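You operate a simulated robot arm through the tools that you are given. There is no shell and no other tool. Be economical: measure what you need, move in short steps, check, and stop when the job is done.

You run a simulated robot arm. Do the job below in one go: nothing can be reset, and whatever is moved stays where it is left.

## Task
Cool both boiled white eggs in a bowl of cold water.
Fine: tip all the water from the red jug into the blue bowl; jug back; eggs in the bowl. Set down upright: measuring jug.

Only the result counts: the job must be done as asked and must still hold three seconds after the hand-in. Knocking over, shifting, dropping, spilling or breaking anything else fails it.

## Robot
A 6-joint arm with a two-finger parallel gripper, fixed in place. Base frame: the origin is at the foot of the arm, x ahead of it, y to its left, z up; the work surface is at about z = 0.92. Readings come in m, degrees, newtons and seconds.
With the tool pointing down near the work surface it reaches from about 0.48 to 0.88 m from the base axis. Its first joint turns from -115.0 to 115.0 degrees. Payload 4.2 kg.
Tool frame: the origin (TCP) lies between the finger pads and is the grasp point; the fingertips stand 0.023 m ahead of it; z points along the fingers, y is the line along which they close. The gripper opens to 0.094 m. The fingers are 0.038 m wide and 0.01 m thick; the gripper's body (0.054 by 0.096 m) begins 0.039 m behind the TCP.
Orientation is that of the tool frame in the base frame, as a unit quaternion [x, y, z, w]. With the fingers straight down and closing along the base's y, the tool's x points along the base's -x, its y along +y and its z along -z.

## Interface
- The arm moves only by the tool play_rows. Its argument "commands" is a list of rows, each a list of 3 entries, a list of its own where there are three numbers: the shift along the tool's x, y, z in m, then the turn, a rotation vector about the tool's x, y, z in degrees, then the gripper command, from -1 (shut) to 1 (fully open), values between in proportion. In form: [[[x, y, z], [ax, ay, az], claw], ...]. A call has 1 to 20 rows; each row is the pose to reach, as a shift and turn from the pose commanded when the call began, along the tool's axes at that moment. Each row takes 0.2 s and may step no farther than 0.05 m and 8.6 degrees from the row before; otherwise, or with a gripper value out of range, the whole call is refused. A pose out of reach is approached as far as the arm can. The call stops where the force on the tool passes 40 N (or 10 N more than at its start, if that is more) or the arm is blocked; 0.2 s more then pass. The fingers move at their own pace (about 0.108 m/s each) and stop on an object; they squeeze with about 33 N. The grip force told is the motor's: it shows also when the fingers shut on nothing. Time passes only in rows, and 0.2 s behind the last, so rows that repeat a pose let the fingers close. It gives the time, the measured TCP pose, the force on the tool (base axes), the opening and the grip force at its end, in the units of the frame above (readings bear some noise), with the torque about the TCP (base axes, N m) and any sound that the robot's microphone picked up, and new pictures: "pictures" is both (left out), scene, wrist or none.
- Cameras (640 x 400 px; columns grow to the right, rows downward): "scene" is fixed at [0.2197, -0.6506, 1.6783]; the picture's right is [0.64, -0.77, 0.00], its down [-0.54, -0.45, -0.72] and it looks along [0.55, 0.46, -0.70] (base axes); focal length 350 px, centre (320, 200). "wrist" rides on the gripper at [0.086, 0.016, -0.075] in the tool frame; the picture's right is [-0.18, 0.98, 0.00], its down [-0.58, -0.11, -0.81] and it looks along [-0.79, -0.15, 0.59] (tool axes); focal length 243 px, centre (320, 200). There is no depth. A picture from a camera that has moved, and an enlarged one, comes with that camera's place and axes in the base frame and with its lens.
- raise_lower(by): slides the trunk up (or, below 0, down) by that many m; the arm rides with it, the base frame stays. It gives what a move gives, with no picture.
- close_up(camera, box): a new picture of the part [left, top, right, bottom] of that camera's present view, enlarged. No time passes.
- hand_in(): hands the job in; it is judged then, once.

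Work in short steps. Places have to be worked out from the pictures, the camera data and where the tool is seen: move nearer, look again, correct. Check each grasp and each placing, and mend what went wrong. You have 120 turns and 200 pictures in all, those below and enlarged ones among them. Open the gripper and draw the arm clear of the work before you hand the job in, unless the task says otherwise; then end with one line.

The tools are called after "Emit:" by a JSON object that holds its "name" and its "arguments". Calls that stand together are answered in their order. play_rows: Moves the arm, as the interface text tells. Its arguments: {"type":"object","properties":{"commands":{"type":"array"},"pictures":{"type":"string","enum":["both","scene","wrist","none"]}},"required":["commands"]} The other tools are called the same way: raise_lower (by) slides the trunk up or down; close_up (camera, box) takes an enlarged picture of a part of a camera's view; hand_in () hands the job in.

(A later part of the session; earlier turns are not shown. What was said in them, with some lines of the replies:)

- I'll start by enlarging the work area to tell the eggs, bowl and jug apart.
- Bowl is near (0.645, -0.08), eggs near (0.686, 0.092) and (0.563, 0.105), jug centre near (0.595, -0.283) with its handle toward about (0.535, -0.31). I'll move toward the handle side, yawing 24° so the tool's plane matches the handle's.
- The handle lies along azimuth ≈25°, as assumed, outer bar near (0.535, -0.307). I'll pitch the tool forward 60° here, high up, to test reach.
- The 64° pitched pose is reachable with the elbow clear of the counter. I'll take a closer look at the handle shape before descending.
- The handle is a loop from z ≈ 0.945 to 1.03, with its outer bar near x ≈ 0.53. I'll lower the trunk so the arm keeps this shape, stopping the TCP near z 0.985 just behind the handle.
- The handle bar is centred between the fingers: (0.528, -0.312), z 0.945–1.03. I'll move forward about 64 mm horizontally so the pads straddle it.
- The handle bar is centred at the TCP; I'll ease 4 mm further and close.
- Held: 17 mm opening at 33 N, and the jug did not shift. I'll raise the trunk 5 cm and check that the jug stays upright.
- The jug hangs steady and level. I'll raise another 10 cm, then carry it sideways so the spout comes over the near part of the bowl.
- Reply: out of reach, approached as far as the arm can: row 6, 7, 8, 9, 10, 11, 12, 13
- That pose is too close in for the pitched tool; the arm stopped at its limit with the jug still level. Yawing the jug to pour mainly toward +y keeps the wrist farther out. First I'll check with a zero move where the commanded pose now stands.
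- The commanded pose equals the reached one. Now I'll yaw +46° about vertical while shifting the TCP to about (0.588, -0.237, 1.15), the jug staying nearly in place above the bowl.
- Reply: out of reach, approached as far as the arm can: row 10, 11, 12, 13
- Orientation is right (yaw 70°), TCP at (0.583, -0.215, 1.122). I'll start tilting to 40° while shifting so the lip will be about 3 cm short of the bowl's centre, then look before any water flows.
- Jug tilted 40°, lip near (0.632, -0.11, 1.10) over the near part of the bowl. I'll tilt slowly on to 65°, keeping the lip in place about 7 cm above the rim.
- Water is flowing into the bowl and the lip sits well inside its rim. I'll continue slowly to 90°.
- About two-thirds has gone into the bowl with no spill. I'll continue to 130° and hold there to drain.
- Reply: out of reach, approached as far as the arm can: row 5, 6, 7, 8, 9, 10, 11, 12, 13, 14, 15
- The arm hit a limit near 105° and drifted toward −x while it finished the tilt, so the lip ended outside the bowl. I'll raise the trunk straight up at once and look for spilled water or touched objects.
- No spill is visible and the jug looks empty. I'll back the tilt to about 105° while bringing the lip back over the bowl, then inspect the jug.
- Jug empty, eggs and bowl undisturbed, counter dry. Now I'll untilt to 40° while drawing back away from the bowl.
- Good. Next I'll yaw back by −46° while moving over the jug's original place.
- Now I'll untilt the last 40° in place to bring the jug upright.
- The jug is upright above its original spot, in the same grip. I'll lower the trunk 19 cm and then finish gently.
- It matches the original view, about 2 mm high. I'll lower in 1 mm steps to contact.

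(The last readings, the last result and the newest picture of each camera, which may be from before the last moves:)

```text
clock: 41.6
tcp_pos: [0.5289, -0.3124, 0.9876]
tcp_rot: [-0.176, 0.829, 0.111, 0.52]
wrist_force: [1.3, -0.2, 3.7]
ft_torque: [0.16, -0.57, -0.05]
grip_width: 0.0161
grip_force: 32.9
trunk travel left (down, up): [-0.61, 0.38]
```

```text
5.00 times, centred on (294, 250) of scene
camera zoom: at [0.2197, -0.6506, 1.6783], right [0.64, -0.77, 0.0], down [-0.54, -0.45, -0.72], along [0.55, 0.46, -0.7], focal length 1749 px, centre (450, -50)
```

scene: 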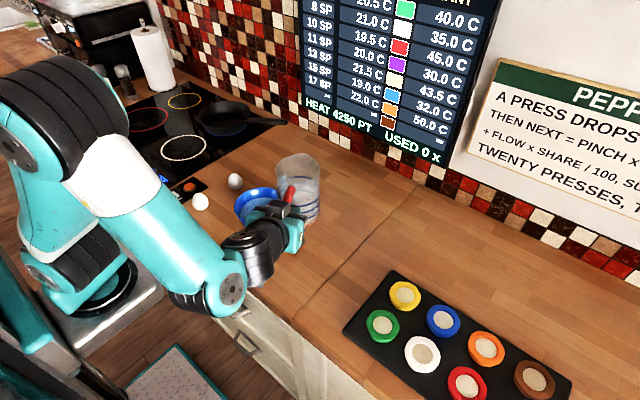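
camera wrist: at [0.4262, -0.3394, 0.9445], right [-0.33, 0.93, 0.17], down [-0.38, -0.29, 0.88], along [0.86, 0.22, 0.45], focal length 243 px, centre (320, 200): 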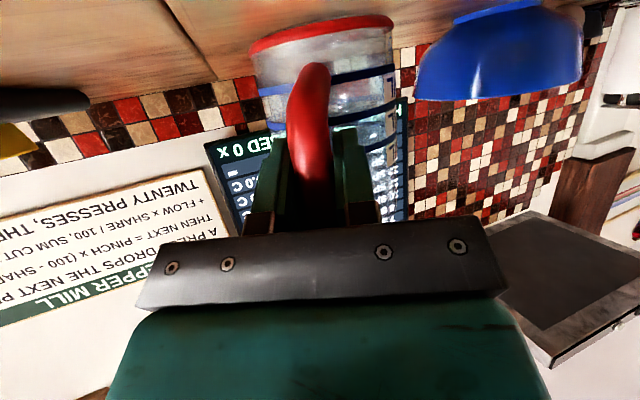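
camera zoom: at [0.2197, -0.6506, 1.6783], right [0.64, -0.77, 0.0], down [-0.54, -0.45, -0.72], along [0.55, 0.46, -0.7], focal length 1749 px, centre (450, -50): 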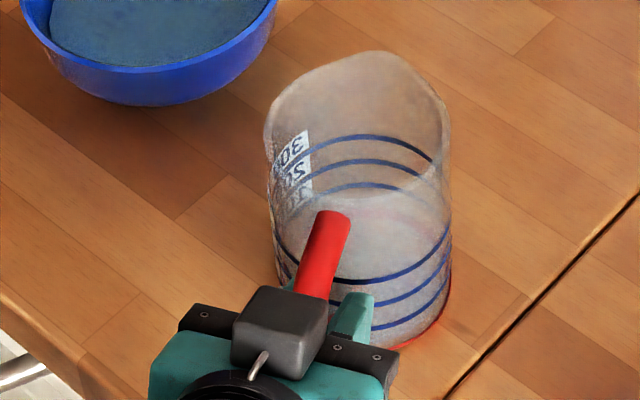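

Contact is made (force now +3.7 N up). I'll open the gripper, then back straight off.

Emit:
{"name": "play_rows", "arguments": {"commands": [[[0, 0, 0], [0, 0, 0], -0.6], [[0, 0, 0], [0, 0, 0], -0.4], [[0, 0, 0], [0, 0, 0], 0.2], [[0, 0, 0], [0, 0, 0], 1], [[0, 0, 0], [0, 0, 0], 1], [[0, 0, 0], [0, 0, 0], 1]], "pictures": "none"}}

Emit:
{"name": "play_rows", "arguments": {"commands": [[[0.009, 0, -0.018], [0, 0, 0], 1], [[0.018, 0, -0.036], [0, 0, 0], 1], [[0.028, 0, -0.058], [0, 0, 0], 1], [[0.03, 0, -0.062], [0, 0, 0], 1], [[0.03, 0, -0.062], [0, 0, 0], 1]], "pictures": "wrist"}}

Emit:
{"name": "close_up", "arguments": {"camera": "scene", "box": [160, 160, 352, 280]}}

```text
clock: 43.0
tcp_pos: [0.5298, -0.3123, 0.9877]
tcp_rot: [-0.177, 0.829, 0.112, 0.518]
wrist_force: [-0.1, -0.4, 1.0]
ft_torque: [0.0, -0.01, -0.01]
grip_width: 0.0941
grip_force: 0.1
trunk travel left (down, up): [-0.61, 0.38]
```

```text
clock: 44.2
tcp_pos: [0.4673, -0.338, 0.9877]
tcp_rot: [-0.176, 0.829, 0.112, 0.519]
wrist_force: [0.1, -0.5, -0.4]
ft_torque: [-0.03, -0.01, 0.01]
grip_width: 0.0941
grip_force: 0.0
trunk travel left (down, up): [-0.61, 0.38]
camera wrist: at [0.3635, -0.3662, 0.9414], right [-0.33, 0.93, 0.17], down [-0.38, -0.29, 0.87], along [0.86, 0.22, 0.45], focal length 243 px, centre (320, 200)
```

wrist: 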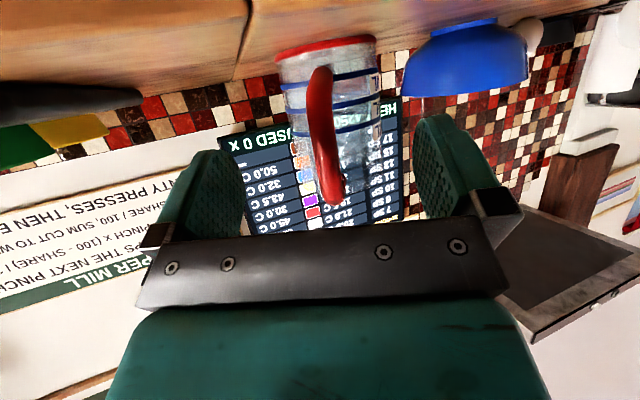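

```text
3.33 times, centred on (256, 220) of scene
camera zoom: at [0.2197, -0.6506, 1.6783], right [0.64, -0.77, 0.0], down [-0.54, -0.45, -0.72], along [0.55, 0.46, -0.7], focal length 1166 px, centre (533, 133)
```

zoom: 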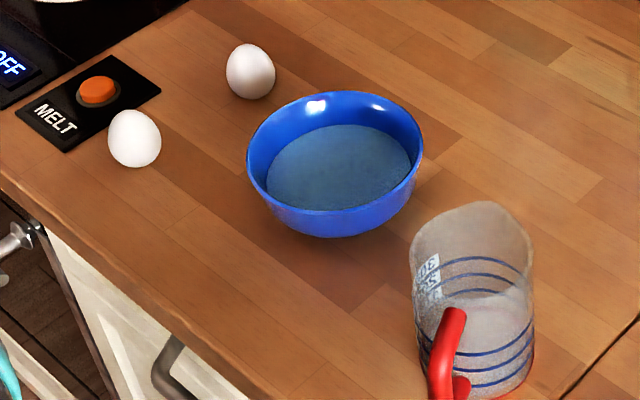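

The jug stands back in place and everything else is untouched. I'll enlarge the jug to confirm it is empty.

Emit:
{"name": "close_up", "arguments": {"camera": "scene", "box": [275, 215, 331, 285]}}

Emit:
{"name": "close_up", "arguments": {"camera": "wrist", "box": [240, 20, 440, 220]}}

```text
5.71 times, centred on (303, 250) of scene
camera zoom: at [0.2197, -0.6506, 1.6783], right [0.64, -0.77, 0.0], down [-0.54, -0.45, -0.72], along [0.55, 0.46, -0.7], focal length 1998 px, centre (417, -86)
```

zoom: 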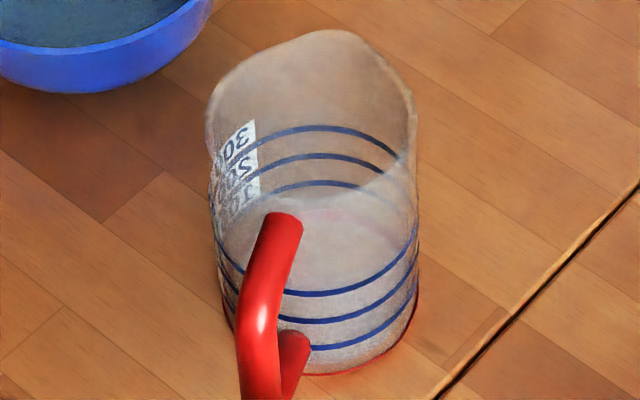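

```text
2.00 times, centred on (340, 120) of wrist
camera zoom: at [0.3635, -0.3662, 0.9414], right [-0.33, 0.93, 0.17], down [-0.38, -0.29, 0.87], along [0.86, 0.22, 0.45], focal length 485 px, centre (280, 360)
```

zoom: 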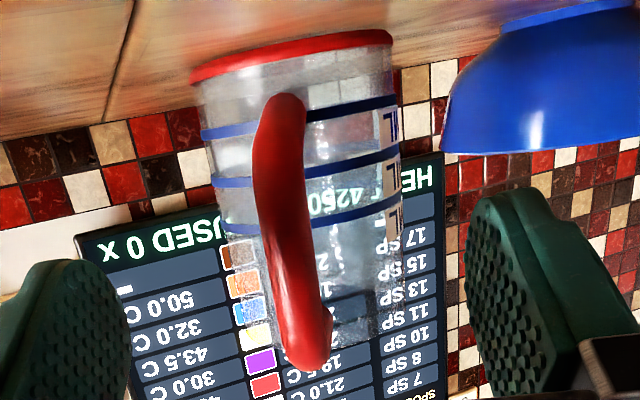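

The jug is empty. Now I'll raise the trunk 25 cm and turn the tool back to pointing down.

Emit:
{"name": "raise_lower", "arguments": {"by": 0.25}}

Emit:
{"name": "play_rows", "arguments": {"commands": [[[0, 0, 0], [0, 8, 0], 1], [[0, 0, 0], [0, 16, 0], 1], [[0, 0, 0], [0, 24, 0], 1], [[0, 0, 0], [0, 32, 0], 1], [[0, 0, 0], [0, 40, 0], 1], [[0, 0, 0], [0, 48, 0], 1], [[0, 0, 0], [0, 56, 0], 1], [[0, 0, 0], [0, 64, 0], 1], [[0, 0, 0], [0, 64, 0], 1]], "pictures": "none"}}

```text
clock: 46.8
tcp_pos: [0.4668, -0.3386, 1.2376]
tcp_rot: [-0.177, 0.829, 0.112, 0.518]
wrist_force: [0.1, -0.2, 0.8]
ft_torque: [0.0, -0.02, 0.02]
grip_width: 0.0939
grip_force: 0.1
trunk travel left (down, up): [-0.86, 0.13]
```

```text
clock: 48.8
tcp_pos: [0.4669, -0.3382, 1.236]
tcp_rot: [-0.209, 0.978, 0.002, -0.002]
wrist_force: [0.9, -0.4, -1.2]
ft_torque: [-0.03, -0.03, 0.0]
grip_width: 0.0938
grip_force: 0.0
trunk travel left (down, up): [-0.86, 0.13]
```

Next I'll travel above the eggs at a safe height, yawing back to 0°.

Emit:
{"name": "play_rows", "arguments": {"commands": [[[-0.0246, 0.0281, 0.003], [0, 0, 2], 1], [[-0.0493, 0.0562, 0.006], [0, 0, 4], 1], [[-0.0739, 0.0842, 0.009], [0, 0, 6], 1], [[-0.0985, 0.1123, 0.012], [0, 0, 8], 1], [[-0.1231, 0.1404, 0.015], [0, 0, 10], 1], [[-0.1478, 0.1685, 0.018], [0, 0, 12], 1], [[-0.1724, 0.1966, 0.021], [0, 0, 14], 1], [[-0.197, 0.2247, 0.024], [0, 0, 16], 1], [[-0.2216, 0.2527, 0.027], [0, 0, 18], 1], [[-0.2463, 0.2808, 0.03], [0, 0, 20], 1], [[-0.2709, 0.3089, 0.033], [0, 0, 22], 1], [[-0.2955, 0.337, 0.036], [0, 0, 24], 1], [[-0.2955, 0.337, 0.036], [0, 0, 24], 1]]}}

```text
clock: 51.6
tcp_pos: [0.6007, 0.0908, 1.2034]
tcp_rot: [-0.002, 1.0, 0.002, 0.0]
wrist_force: [-1.1, 0.0, 0.3]
ft_torque: [-0.03, -0.01, 0.0]
grip_width: 0.0939
grip_force: 0.0
trunk travel left (down, up): [-0.86, 0.13]
camera wrist: at [0.513, 0.1071, 1.2777], right [0.18, 0.98, 0.0], down [0.58, -0.11, 0.81], along [0.79, -0.15, -0.59], focal length 243 px, centre (320, 200)
```

scene: 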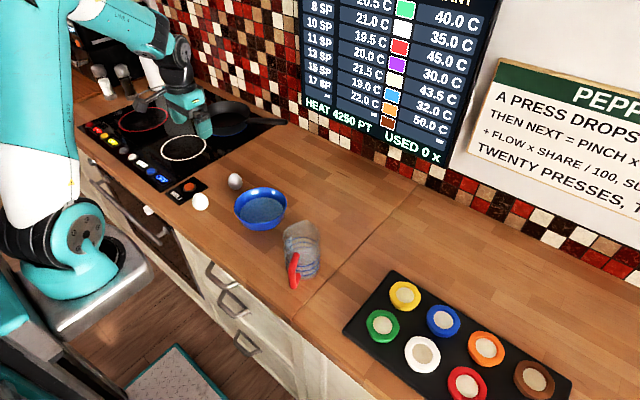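
wrist: 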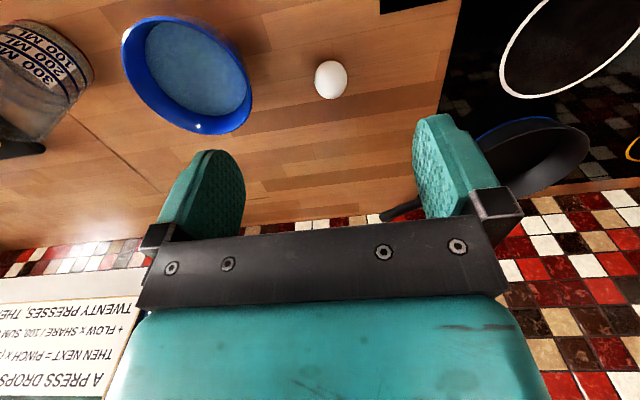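

Bowl filled well below its rim; egg 1 located at (0.686, 0.091). I'll move over it, stopping at z ≈ 1.05 to check alignment.

Emit:
{"name": "play_rows", "arguments": {"commands": [[[-0.02, 0, 0.035], [0, 0, 0], 1], [[-0.04, 0, 0.07], [0, 0, 0], 1], [[-0.06, 0, 0.105], [0, 0, 0], 1], [[-0.0853, 0, 0.14], [0, 0, 0], 1], [[-0.0853, 0, 0.155], [0, 0, 0], 1], [[-0.0853, 0, 0.155], [0, 0, 0], 1]], "pictures": "wrist"}}

Emit:
{"name": "close_up", "arguments": {"camera": "scene", "box": [180, 130, 308, 210]}}

```text
clock: 53.0
tcp_pos: [0.6853, 0.0879, 1.0491]
tcp_rot: [-0.001, 1.0, 0.002, -0.001]
wrist_force: [-0.3, 0.1, 1.0]
ft_torque: [0.02, 0.02, 0.01]
grip_width: 0.0941
grip_force: 0.0
trunk travel left (down, up): [-0.86, 0.13]
camera wrist: at [0.5974, 0.1038, 1.1229], right [0.18, 0.98, 0.0], down [0.58, -0.11, 0.81], along [0.79, -0.14, -0.59], focal length 243 px, centre (320, 200)
```

wrist: 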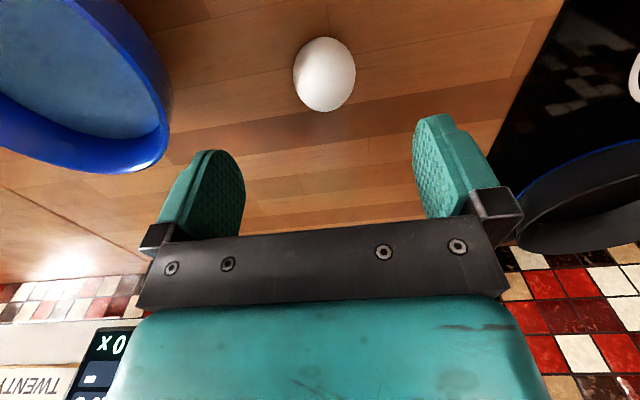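

```text
5.00 times, centred on (244, 170) of scene
camera zoom: at [0.2197, -0.6506, 1.6783], right [0.64, -0.77, 0.0], down [-0.54, -0.45, -0.72], along [0.55, 0.46, -0.7], focal length 1749 px, centre (700, 350)
```

zoom: 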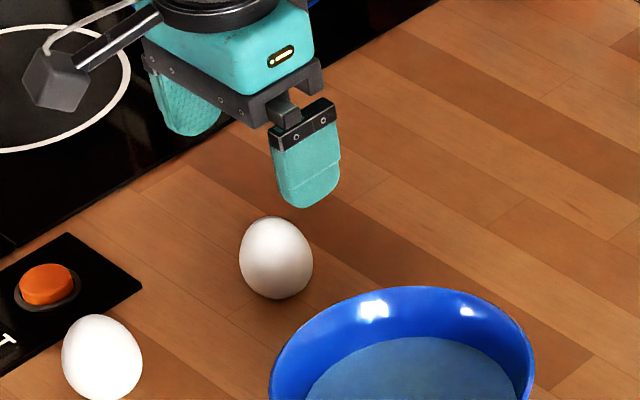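

The egg is at (0.685, 0.092), just 4 mm off in y. I'll descend with the fingers open, then close gently.

Emit:
{"name": "play_rows", "arguments": {"commands": [[[-0.001, 0.0045, 0.025], [0, 0, 0], 1], [[-0.001, 0.0045, 0.05], [0, 0, 0], 1], [[-0.001, 0.0045, 0.075], [0, 0, 0], 1], [[-0.001, 0.0045, 0.09], [0, 0, 0], 1], [[-0.001, 0.0045, 0.099], [0, 0, 0], 1], [[-0.001, 0.0045, 0.099], [0, 0, 0], 1]], "pictures": "wrist"}}

```text
clock: 54.4
tcp_pos: [0.6857, 0.0958, 0.9499]
tcp_rot: [-0.001, 1.0, 0.002, 0.0]
wrist_force: [0.5, -0.2, 0.6]
ft_torque: [-0.01, -0.05, -0.01]
grip_width: 0.0939
grip_force: 0.1
trunk travel left (down, up): [-0.86, 0.13]
camera wrist: at [0.5977, 0.1121, 1.023], right [0.18, 0.98, 0.0], down [0.58, -0.11, 0.81], along [0.79, -0.15, -0.59], focal length 243 px, centre (320, 200)
```

wrist: 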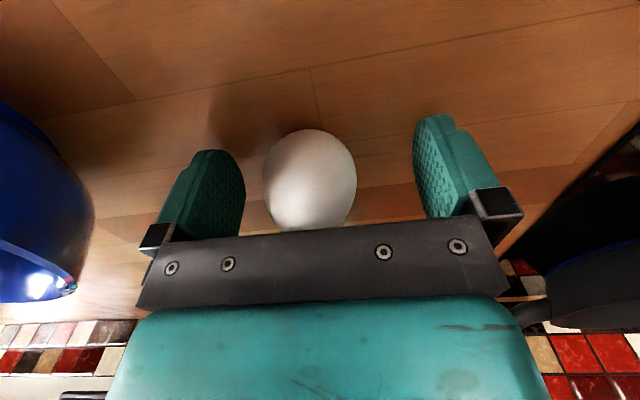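

Egg sits 4–5 mm toward −y of the finger midline; I'll correct and close.

Emit:
{"name": "play_rows", "arguments": {"commands": [[[0, -0.0045, 0], [0, 0, 0], 1], [[0, -0.0045, 0], [0, 0, 0], 0.4], [[0, -0.0045, 0], [0, 0, 0], 0.1], [[0, -0.0045, 0], [0, 0, 0], -0.2], [[0, -0.0045, 0], [0, 0, 0], -0.5], [[0, -0.0045, 0], [0, 0, 0], -0.5]], "pictures": "wrist"}}

```text
clock: 55.8
tcp_pos: [0.6862, 0.0922, 0.9486]
tcp_rot: [-0.001, 1.0, 0.002, 0.0]
wrist_force: [0.4, 0.4, 0.3]
ft_torque: [-0.04, 0.03, 0.0]
grip_width: 0.0422
grip_force: 33.0
trunk travel left (down, up): [-0.86, 0.13]
camera wrist: at [0.5976, 0.1073, 1.023], right [0.18, 0.98, 0.0], down [0.58, -0.11, 0.81], along [0.79, -0.15, -0.59], focal length 243 px, centre (320, 200)
```

wrist: 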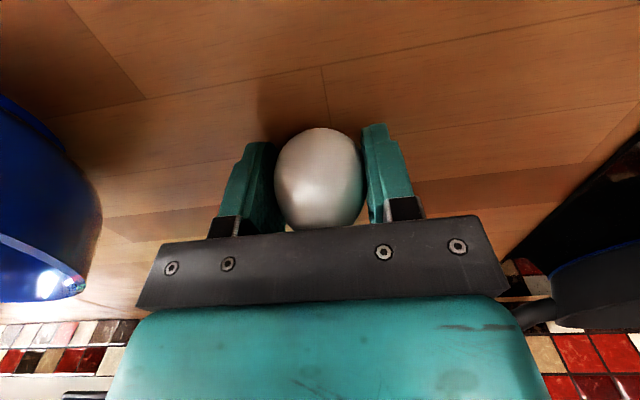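

Egg 1 held at 42 mm. I'll lift it and carry it over the bowl, slightly to the +x side of centre.

Emit:
{"name": "play_rows", "arguments": {"commands": [[[0, 0, -0.02], [0, 0, 0], -0.5], [[0, 0, -0.05], [0, 0, 0], -0.5], [[0, 0, -0.09], [0, 0, 0], -0.5], [[0, 0, -0.13], [0, 0, 0], -0.5], [[0.007, -0.034, -0.13], [0, 0, 0], -0.5], [[0.014, -0.068, -0.13], [0, 0, 0], -0.5], [[0.02, -0.102, -0.13], [0, 0, 0], -0.5], [[0.027, -0.136, -0.13], [0, 0, 0], -0.5], [[0.034, -0.169, -0.13], [0, 0, 0], -0.5], [[0.034, -0.169, -0.13], [0, 0, 0], -0.5]]}}

Emit:
{"name": "close_up", "arguments": {"camera": "scene", "box": [180, 150, 308, 230]}}

```text
clock: 58.0
tcp_pos: [0.6531, -0.0789, 1.0787]
tcp_rot: [0.0, 1.0, 0.001, 0.001]
wrist_force: [-0.7, -0.7, -1.3]
ft_torque: [0.03, 0.0, 0.0]
grip_width: 0.0414
grip_force: 33.1
trunk travel left (down, up): [-0.86, 0.13]
camera wrist: at [0.5652, -0.0623, 1.1537], right [0.18, 0.98, 0.0], down [0.58, -0.11, 0.81], along [0.79, -0.14, -0.59], focal length 243 px, centre (320, 200)
```

scene: 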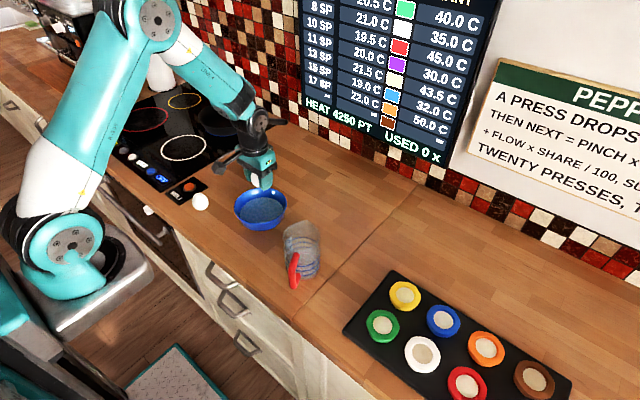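
wrist: 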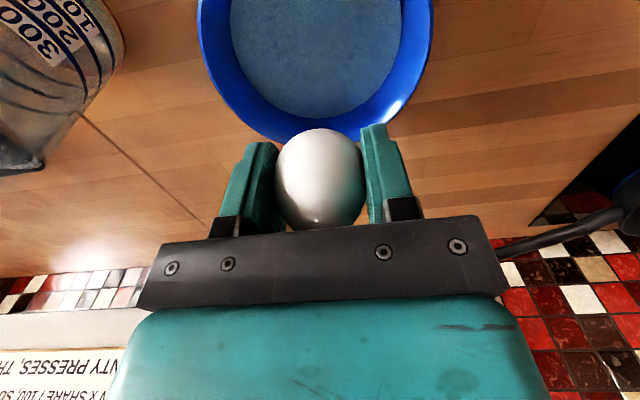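

```text
5.00 times, centred on (244, 190) of scene
camera zoom: at [0.2197, -0.6506, 1.6783], right [0.64, -0.77, 0.0], down [-0.54, -0.45, -0.72], along [0.55, 0.46, -0.7], focal length 1749 px, centre (700, 250)
```

zoom: 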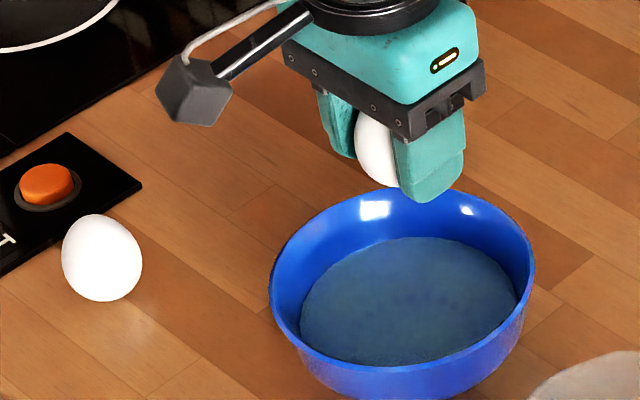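

Bowl centre computes to (0.638, -0.077), so the egg is about 15 mm to +x of centre, as intended. I'll lower it into the water to TCP z ≈ 0.973.

Emit:
{"name": "play_rows", "arguments": {"commands": [[[0, 0.001, 0.03], [0, 0, 0], -0.5], [[0, 0.001, 0.06], [0, 0, 0], -0.5], [[0, 0.001, 0.075], [0, 0, 0], -0.5], [[0, 0.001, 0.085], [0, 0, 0], -0.5], [[0, 0.001, 0.092], [0, 0, 0], -0.5], [[0, 0.001, 0.099], [0, 0, 0], -0.5], [[0, 0.001, 0.105], [0, 0, 0], -0.5], [[0, 0.001, 0.105], [0, 0, 0], -0.5]], "pictures": "wrist"}}

Emit:
{"name": "close_up", "arguments": {"camera": "scene", "box": [180, 150, 308, 230]}}

```text
clock: 59.8
tcp_pos: [0.6528, -0.0776, 0.9735]
tcp_rot: [-0.002, 1.0, 0.002, 0.001]
wrist_force: [0.3, 0.1, -0.7]
ft_torque: [-0.02, 0.02, 0.01]
grip_width: 0.0415
grip_force: 33.3
trunk travel left (down, up): [-0.86, 0.13]
camera wrist: at [0.5646, -0.061, 1.0473], right [0.18, 0.98, 0.0], down [0.58, -0.11, 0.81], along [0.79, -0.14, -0.59], focal length 243 px, centre (320, 200)
```

wrist: 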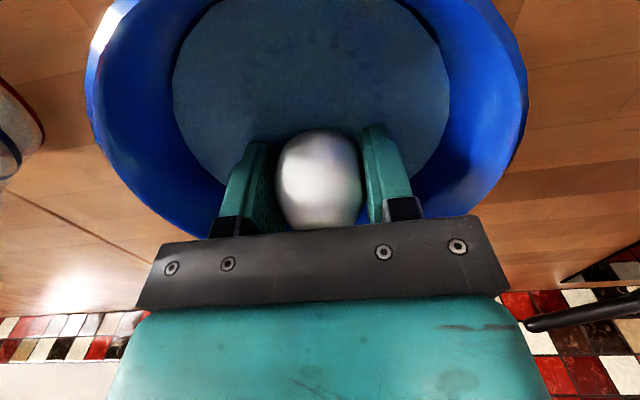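

```text
5.00 times, centred on (244, 190) of scene
camera zoom: at [0.2197, -0.6506, 1.6783], right [0.64, -0.77, 0.0], down [-0.54, -0.45, -0.72], along [0.55, 0.46, -0.7], focal length 1749 px, centre (700, 250)
```

zoom: 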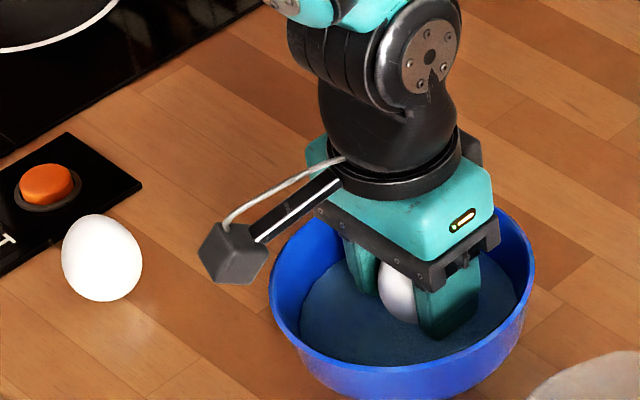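

Partly submerged and clear of the walls. I'll go 6 mm deeper, then open just enough to release.

Emit:
{"name": "play_rows", "arguments": {"commands": [[[0, 0, 0.003], [0, 0, 0], -0.5], [[0, 0, 0.006], [0, 0, 0], -0.5], [[0, 0, 0.006], [0, 0, 0], -0.05], [[0, 0, 0.006], [0, 0, 0], 0.1], [[0, 0, 0.006], [0, 0, 0], 0.2], [[0, 0, 0.006], [0, 0, 0], 0.2], [[0, 0, 0.006], [0, 0, 0], 0.2]], "pictures": "wrist"}}

```text
clock: 61.4
tcp_pos: [0.6528, -0.0771, 0.967]
tcp_rot: [-0.001, 1.0, 0.001, 0.0]
wrist_force: [0.2, 0.0, 1.5]
ft_torque: [-0.01, -0.03, 0.02]
grip_width: 0.056
grip_force: 0.1
trunk travel left (down, up): [-0.86, 0.13]
camera wrist: at [0.5644, -0.0611, 1.0419], right [0.18, 0.98, 0.0], down [0.58, -0.11, 0.81], along [0.79, -0.15, -0.59], focal length 243 px, centre (320, 200)
```

wrist: 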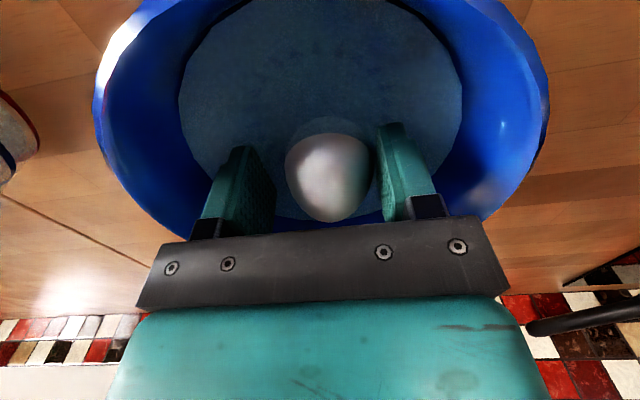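

Egg 1 is released in the water. I'll lift straight out slowly, then rise to travel height.

Emit:
{"name": "play_rows", "arguments": {"commands": [[[0, 0, -0.01], [0, 0, 0], 0.2], [[0, 0, -0.025], [0, 0, 0], 0.2], [[0, 0, -0.045], [0, 0, 0], 0.2], [[0, 0, -0.08], [0, 0, 0], 0.2], [[0, 0, -0.12], [0, 0, 0], 0.5], [[0, 0, -0.16], [0, 0, 0], 1], [[0, 0, -0.16], [0, 0, 0], 1]], "pictures": "wrist"}}

Emit:
{"name": "close_up", "arguments": {"camera": "scene", "box": [180, 150, 308, 230]}}

```text
clock: 63.0
tcp_pos: [0.6504, -0.0755, 1.1268]
tcp_rot: [0.0, 1.0, 0.002, 0.0]
wrist_force: [0.3, 0.3, 0.5]
ft_torque: [-0.03, 0.01, 0.04]
grip_width: 0.094
grip_force: 0.0
trunk travel left (down, up): [-0.86, 0.13]
camera wrist: at [0.5625, -0.0609, 1.2012], right [0.18, 0.98, 0.0], down [0.58, -0.11, 0.81], along [0.79, -0.15, -0.59], focal length 243 px, centre (320, 200)
```

wrist: 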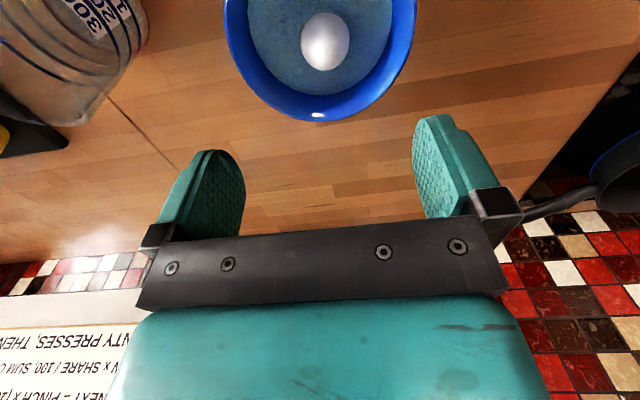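

```text
5.00 times, centred on (244, 190) of scene
camera zoom: at [0.2197, -0.6506, 1.6783], right [0.64, -0.77, 0.0], down [-0.54, -0.45, -0.72], along [0.55, 0.46, -0.7], focal length 1749 px, centre (700, 250)
```

zoom: 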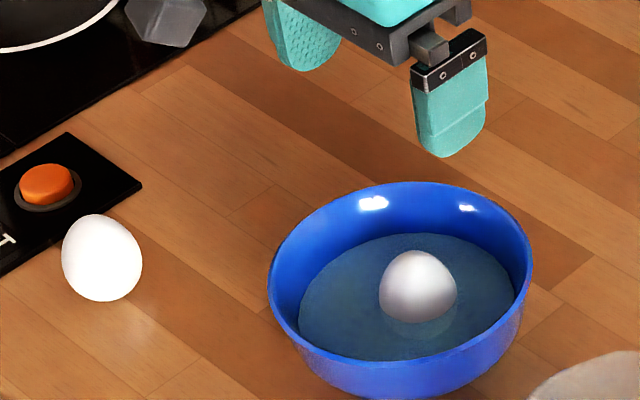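

Egg 1 stands in the water near (0.656, -0.073). Egg 2 is at (0.563, 0.104) beside the MELT panel, so I'll approach with the tool yawed 70° and a narrower opening to keep the fingers off the panel.

Emit:
{"name": "play_rows", "arguments": {"commands": [[[0.0087, 0.018, 0], [0, 0, -7], 0.7], [[0.0174, 0.036, 0], [0, 0, -14], 0.7], [[0.0261, 0.054, 0], [0, 0, -21], 0.7], [[0.0348, 0.072, 0], [0, 0, -28], 0.7], [[0.0435, 0.09, 0.005], [0, 0, -35], 0.7], [[0.0522, 0.108, 0.01], [0, 0, -42], 0.7], [[0.0609, 0.126, 0.02], [0, 0, -49], 0.7], [[0.0696, 0.144, 0.03], [0, 0, -56], 0.7], [[0.0783, 0.162, 0.04], [0, 0, -63], 0.7], [[0.087, 0.18, 0.047], [0, 0, -70], 0.7], [[0.087, 0.18, 0.047], [0, 0, -70], 0.7]], "pictures": "wrist"}}

Emit:
{"name": "close_up", "arguments": {"camera": "scene", "box": [130, 130, 290, 230]}}

```text
clock: 65.4
tcp_pos: [0.566, 0.1026, 1.0789]
tcp_rot: [-0.575, 0.818, 0.001, 0.001]
wrist_force: [0.9, -0.2, -0.5]
ft_torque: [0.03, -0.02, -0.04]
grip_width: 0.08
grip_force: 0.1
trunk travel left (down, up): [-0.86, 0.13]
camera wrist: at [0.5193, 0.0269, 1.1536], right [-0.86, 0.51, 0.0], down [0.3, 0.51, 0.81], along [0.41, 0.7, -0.59], focal length 243 px, centre (320, 200)
```

wrist: 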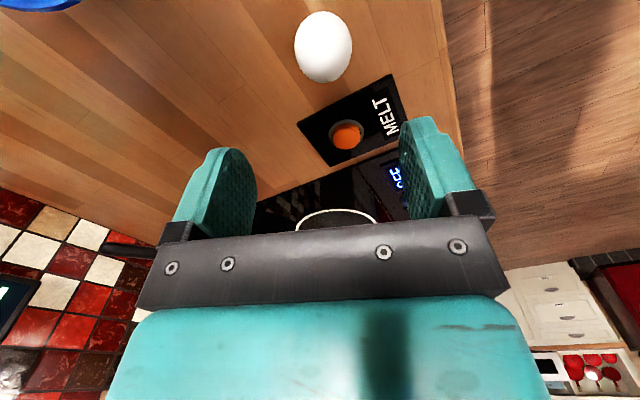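

```text
4.00 times, centred on (210, 180) of scene
camera zoom: at [0.2197, -0.6506, 1.6783], right [0.64, -0.77, 0.0], down [-0.54, -0.45, -0.72], along [0.55, 0.46, -0.7], focal length 1399 px, centre (760, 280)
```

zoom: 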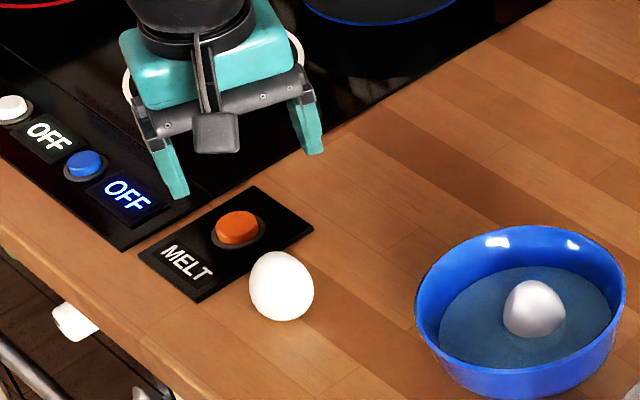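

The panel's near edge is at y ≈ 0.163, so there is room. Egg 2 at (0.561, 0.102); I'll descend to z ≈ 0.95.

Emit:
{"name": "play_rows", "arguments": {"commands": [[[0.001, 0.003, 0.035], [0, 0, 0], 0.7], [[0.002, 0.004, 0.065], [0, 0, 0], 0.7], [[0.002, 0.004, 0.095], [0, 0, 0], 0.7], [[0.002, 0.004, 0.115], [0, 0, 0], 0.7], [[0.002, 0.004, 0.129], [0, 0, 0], 0.7], [[0.002, 0.004, 0.129], [0, 0, 0], 0.7]], "pictures": "wrist"}}

```text
clock: 66.8
tcp_pos: [0.5604, 0.101, 0.9501]
tcp_rot: [-0.574, 0.819, 0.001, 0.002]
wrist_force: [0.6, 0.3, -0.2]
ft_torque: [0.0, -0.02, 0.0]
grip_width: 0.0797
grip_force: 0.0
trunk travel left (down, up): [-0.86, 0.13]
camera wrist: at [0.5142, 0.0253, 1.0248], right [-0.86, 0.51, 0.0], down [0.3, 0.51, 0.81], along [0.41, 0.7, -0.59], focal length 243 px, centre (320, 200)
```

wrist: 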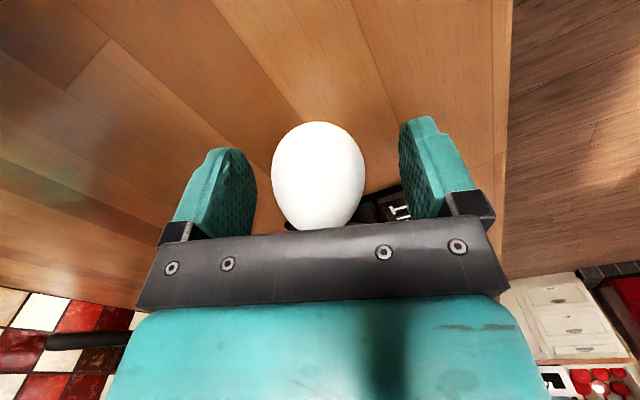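

Centred; closing on egg 2.

Emit:
{"name": "play_rows", "arguments": {"commands": [[[0, 0, 0], [0, 0, 0], 0.3], [[0, 0, 0], [0, 0, 0], 0.05], [[0, 0, 0], [0, 0, 0], -0.2], [[0, 0, 0], [0, 0, 0], -0.5], [[0, 0, 0], [0, 0, 0], -0.5], [[0, 0, -0.02], [0, 0, 0], -0.5], [[0, 0, -0.05], [0, 0, 0], -0.5], [[0, 0, -0.09], [0, 0, 0], -0.5], [[0, 0, -0.13], [0, 0, 0], -0.5], [[0, 0, -0.13], [0, 0, 0], -0.5]], "pictures": "wrist"}}

```text
clock: 69.0
tcp_pos: [0.5575, 0.1031, 1.0828]
tcp_rot: [-0.574, 0.819, 0.001, 0.001]
wrist_force: [1.0, 0.2, -0.2]
ft_torque: [-0.04, 0.03, 0.03]
grip_width: 0.0441
grip_force: 32.7
trunk travel left (down, up): [-0.86, 0.13]
camera wrist: at [0.5117, 0.0267, 1.1571], right [-0.86, 0.51, 0.0], down [0.3, 0.51, 0.81], along [0.41, 0.7, -0.59], focal length 243 px, centre (320, 200)
```

wrist: 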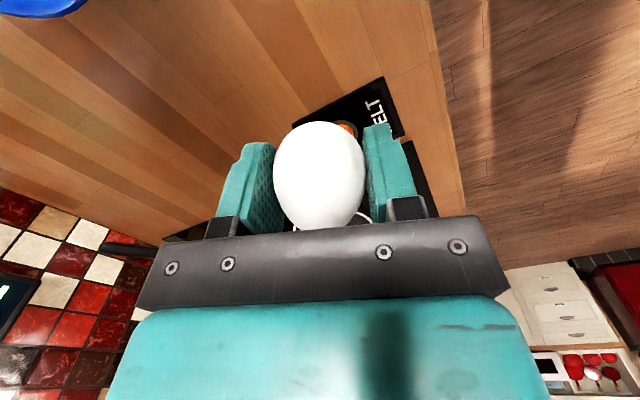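

Egg 2 held at 44 mm. I'll carry it over the bowl to (0.613, -0.077), turning the tool back to yaw 0 so the fingers straddle it beside egg 1.

Emit:
{"name": "play_rows", "arguments": {"commands": [[[0.015, -0.0114, -0.002], [0, 0, 7], -0.5], [[0.03, -0.0228, -0.004], [0, 0, 14], -0.5], [[0.045, -0.0341, -0.006], [0, 0, 21], -0.5], [[0.06, -0.0455, -0.008], [0, 0, 28], -0.5], [[0.075, -0.0569, -0.008], [0, 0, 35], -0.5], [[0.09, -0.0683, -0.008], [0, 0, 42], -0.5], [[0.105, -0.0797, -0.008], [0, 0, 49], -0.5], [[0.12, -0.091, -0.008], [0, 0, 56], -0.5], [[0.135, -0.1024, -0.008], [0, 0, 63], -0.5], [[0.15, -0.1138, -0.008], [0, 0, 70], -0.5], [[0.15, -0.1138, -0.008], [0, 0, 70], -0.5]], "pictures": "wrist"}}

Emit:
{"name": "close_up", "arguments": {"camera": "scene", "box": [180, 150, 308, 230]}}

```text
clock: 71.4
tcp_pos: [0.6161, -0.0801, 1.0882]
tcp_rot: [0.0, 1.0, 0.002, 0.0]
wrist_force: [1.0, 0.2, -0.7]
ft_torque: [0.01, -0.03, 0.01]
grip_width: 0.0442
grip_force: 32.4
trunk travel left (down, up): [-0.86, 0.13]
camera wrist: at [0.5286, -0.0633, 1.1624], right [0.18, 0.98, 0.0], down [0.58, -0.11, 0.81], along [0.79, -0.15, -0.59], focal length 243 px, centre (320, 200)
```

wrist: 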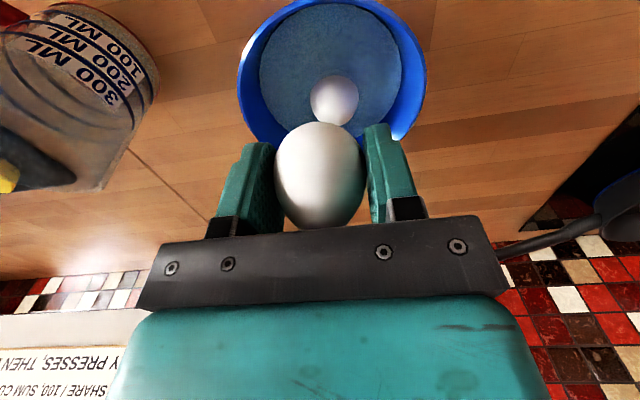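

```text
5.00 times, centred on (244, 190) of scene
camera zoom: at [0.2197, -0.6506, 1.6783], right [0.64, -0.77, 0.0], down [-0.54, -0.45, -0.72], along [0.55, 0.46, -0.7], focal length 1749 px, centre (700, 250)
```

zoom: 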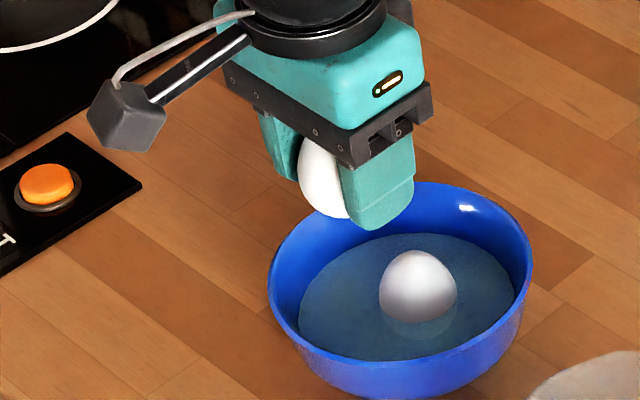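

Alignment is good: egg 1 at (0.655, -0.073), bowl centre about (0.638, -0.075). I'll lower egg 2 slowly on the −x side.

Emit:
{"name": "play_rows", "arguments": {"commands": [[[0.001, 0.002, 0.03], [0, 0, 0], -0.5], [[0.001, 0.002, 0.06], [0, 0, 0], -0.5], [[0.001, 0.002, 0.075], [0, 0, 0], -0.5], [[0.001, 0.002, 0.085], [0, 0, 0], -0.5], [[0.001, 0.002, 0.093], [0, 0, 0], -0.5], [[0.001, 0.002, 0.1], [0, 0, 0], -0.5], [[0.001, 0.002, 0.105], [0, 0, 0], -0.5], [[0.001, 0.002, 0.105], [0, 0, 0], -0.5]], "pictures": "wrist"}}

Emit:
{"name": "close_up", "arguments": {"camera": "scene", "box": [180, 150, 308, 230]}}

```text
clock: 73.2
tcp_pos: [0.6153, -0.0763, 0.9844]
tcp_rot: [0.0, 1.0, 0.001, 0.001]
wrist_force: [-0.9, 1.9, 12.6]
ft_torque: [-0.07, 0.25, 0.02]
grip_width: 0.0442
grip_force: 32.7
trunk travel left (down, up): [-0.86, 0.13]
camera wrist: at [0.5277, -0.0599, 1.0583], right [0.18, 0.98, 0.0], down [0.58, -0.11, 0.81], along [0.79, -0.14, -0.59], focal length 243 px, centre (320, 200)
```

wrist: 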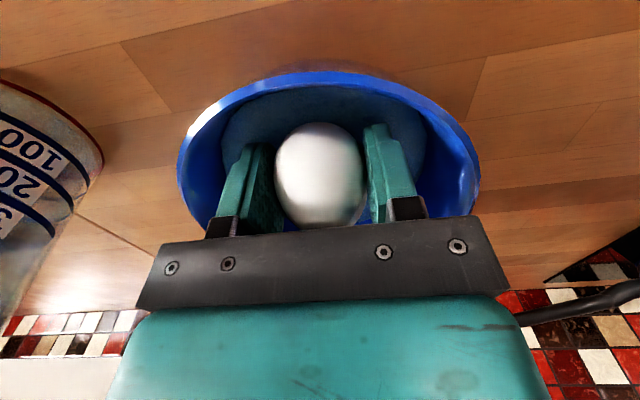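

```text
5.00 times, centred on (244, 190) of scene
camera zoom: at [0.2197, -0.6506, 1.6783], right [0.64, -0.77, 0.0], down [-0.54, -0.45, -0.72], along [0.55, 0.46, -0.7], focal length 1749 px, centre (700, 250)
```

zoom: 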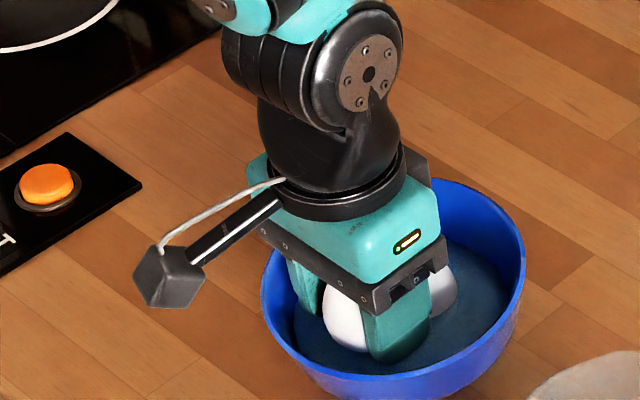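

Contact: 12.6 N upward, acting 20 mm to −x, meaning the finger edges touch the sloping wall. I'll back off 6 mm up and 4 mm to +x and recheck.

Emit:
{"name": "play_rows", "arguments": {"commands": [[[0, 0, -0.004], [0, 0, 0], -0.5], [[-0.002, 0, -0.006], [0, 0, 0], -0.5], [[-0.004, 0, -0.006], [0, 0, 0], -0.5], [[-0.004, 0, -0.006], [0, 0, 0], -0.5]], "pictures": "wrist"}}

Emit:
{"name": "close_up", "arguments": {"camera": "scene", "box": [180, 150, 308, 230]}}

```text
clock: 74.2
tcp_pos: [0.6199, -0.0767, 0.9904]
tcp_rot: [-0.001, 1.0, 0.002, 0.0]
wrist_force: [0.1, -1.1, -1.6]
ft_torque: [0.0, -0.01, 0.0]
grip_width: 0.0443
grip_force: 33.1
trunk travel left (down, up): [-0.86, 0.13]
camera wrist: at [0.5314, -0.0602, 1.0638], right [0.18, 0.98, 0.0], down [0.58, -0.11, 0.81], along [0.79, -0.15, -0.59], focal length 243 px, centre (320, 200)
```

wrist: 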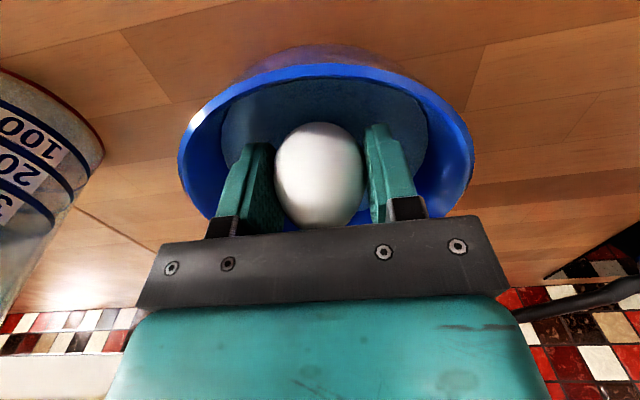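

```text
5.00 times, centred on (244, 190) of scene
camera zoom: at [0.2197, -0.6506, 1.6783], right [0.64, -0.77, 0.0], down [-0.54, -0.45, -0.72], along [0.55, 0.46, -0.7], focal length 1749 px, centre (700, 250)
```

zoom: 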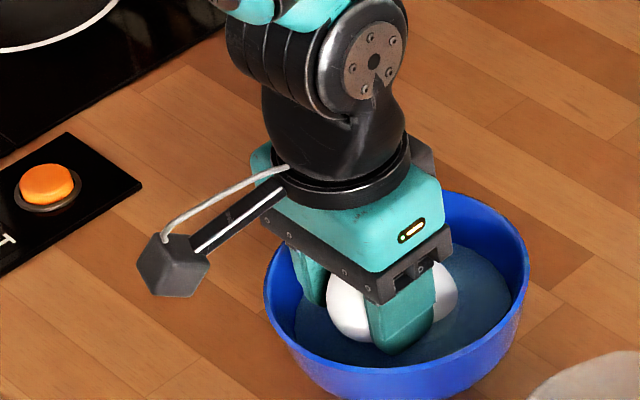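

Free of contact and the bowl is where it was to within a couple of millimetres. I'll open in small steps so egg 2 slides into the water.

Emit:
{"name": "play_rows", "arguments": {"commands": [[[0, 0, 0], [0, 0, 0], -0.05], [[0, 0, 0], [0, 0, 0], 0], [[0, 0, 0], [0, 0, 0], 0.04], [[0, 0, 0], [0, 0, 0], 0.08], [[0, 0, 0], [0, 0, 0], 0.12], [[0, 0, 0], [0, 0, 0], 0.12], [[0, 0, 0], [0, 0, 0], 0.12]], "pictures": "wrist"}}

Emit:
{"name": "close_up", "arguments": {"camera": "scene", "box": [180, 150, 308, 230]}}

```text
clock: 75.8
tcp_pos: [0.6197, -0.0764, 0.9904]
tcp_rot: [-0.001, 1.0, 0.001, -0.001]
wrist_force: [-0.2, 0.4, 0.5]
ft_torque: [-0.03, -0.02, 0.01]
grip_width: 0.0524
grip_force: 0.1
trunk travel left (down, up): [-0.86, 0.13]
camera wrist: at [0.5314, -0.0601, 1.0639], right [0.18, 0.98, 0.0], down [0.58, -0.11, 0.81], along [0.79, -0.15, -0.59], focal length 243 px, centre (320, 200)
```

wrist: 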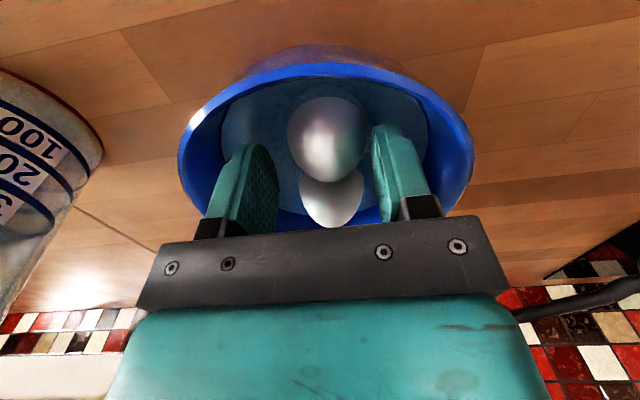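

```text
5.00 times, centred on (244, 190) of scene
camera zoom: at [0.2197, -0.6506, 1.6783], right [0.64, -0.77, 0.0], down [-0.54, -0.45, -0.72], along [0.55, 0.46, -0.7], focal length 1749 px, centre (700, 250)
```

zoom: 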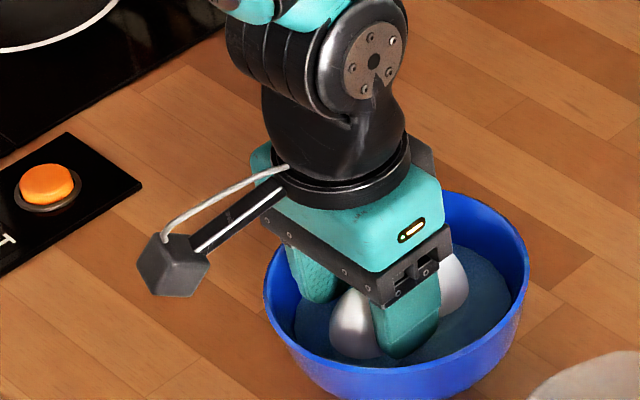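

Both eggs are now in the water side by side. I'll lift straight out and draw the arm well clear.

Emit:
{"name": "play_rows", "arguments": {"commands": [[[0, 0, -0.01], [0, 0, 0], 0.12], [[0, 0, -0.025], [0, 0, 0], 0.12], [[0, 0, -0.05], [0, 0, 0], 0.12], [[0, 0, -0.09], [0, 0, 0], 0.3], [[0, 0, -0.13], [0, 0, 0], 1], [[0, 0, -0.17], [0, 0, 0], 1], [[0, 0.04, -0.2], [0, 0, 0], 1], [[0, 0.08, -0.2], [0, 0, 0], 1], [[0, 0.12, -0.2], [0, 0, 0], 1], [[0, 0.16, -0.2], [0, 0, 0], 1], [[0, 0.16, -0.2], [0, 0, 0], 1]]}}

Emit:
{"name": "close_up", "arguments": {"camera": "scene", "box": [160, 150, 352, 280]}}

```text
clock: 78.2
tcp_pos: [0.6164, 0.0823, 1.1897]
tcp_rot: [-0.001, 1.0, 0.001, 0.0]
wrist_force: [-0.3, 0.4, -0.3]
ft_torque: [0.0, -0.03, -0.01]
grip_width: 0.0941
grip_force: 0.2
trunk travel left (down, up): [-0.86, 0.13]
camera wrist: at [0.5293, 0.0988, 1.2634], right [0.18, 0.98, 0.0], down [0.58, -0.11, 0.81], along [0.79, -0.15, -0.59], focal length 243 px, centre (320, 200)
```

scene: 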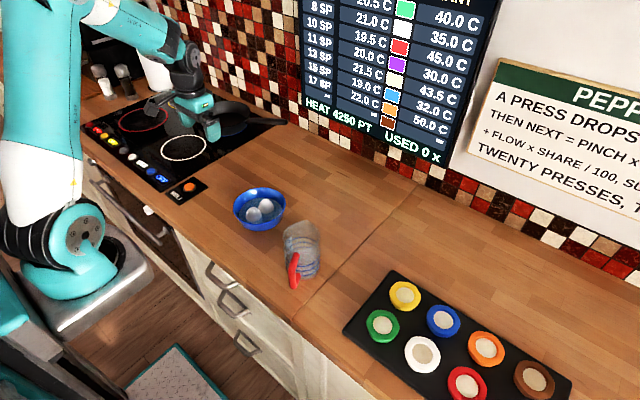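
wrist: 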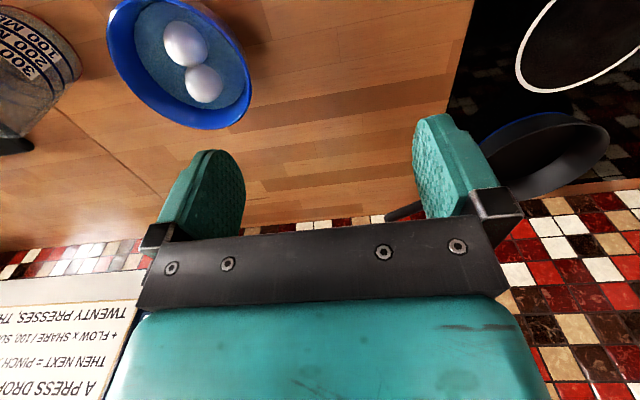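

```text
3.08 times, centred on (256, 215) of scene
camera zoom: at [0.2197, -0.6506, 1.6783], right [0.64, -0.77, 0.0], down [-0.54, -0.45, -0.72], along [0.55, 0.46, -0.7], focal length 1076 px, centre (517, 154)
```

zoom: 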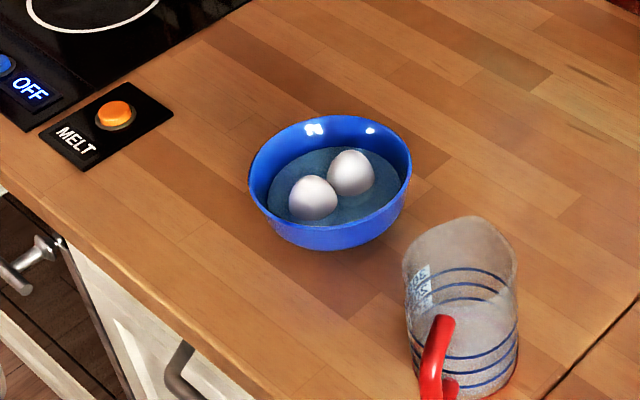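

Both eggs lie in the water and the jug is upright and in place. The MELT button looks brighter than before, so I'll check it before handing in.

Emit:
{"name": "close_up", "arguments": {"camera": "scene", "box": [80, 110, 240, 210]}}

```text
4.00 times, centred on (160, 160) of scene
camera zoom: at [0.2197, -0.6506, 1.6783], right [0.64, -0.77, 0.0], down [-0.54, -0.45, -0.72], along [0.55, 0.46, -0.7], focal length 1399 px, centre (960, 360)
```

zoom: 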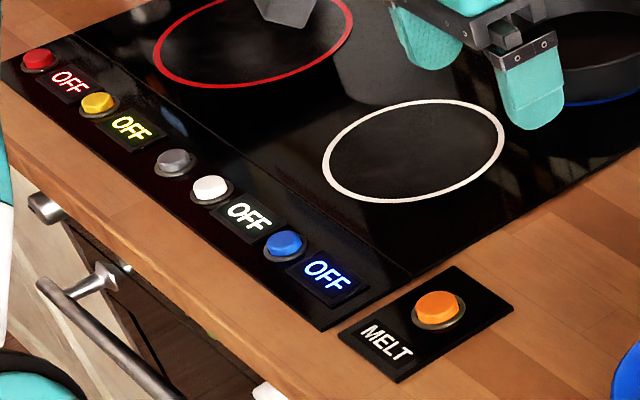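

The MELT button is raised, its label is unchanged and every hob reads OFF, so the brightness is only lighting. The gripper is open and the arm is clear; I'm handing in.

Emit:
{"name": "hand_in", "arguments": {}}

```text
The job is handed in.
```

I poured the red jug's water into the blue bowl, set the empty jug back upright in its place, and put both eggs in the water. I saw no spill; the bowl may have moved 2–3 mm when the fingers touched its wall.
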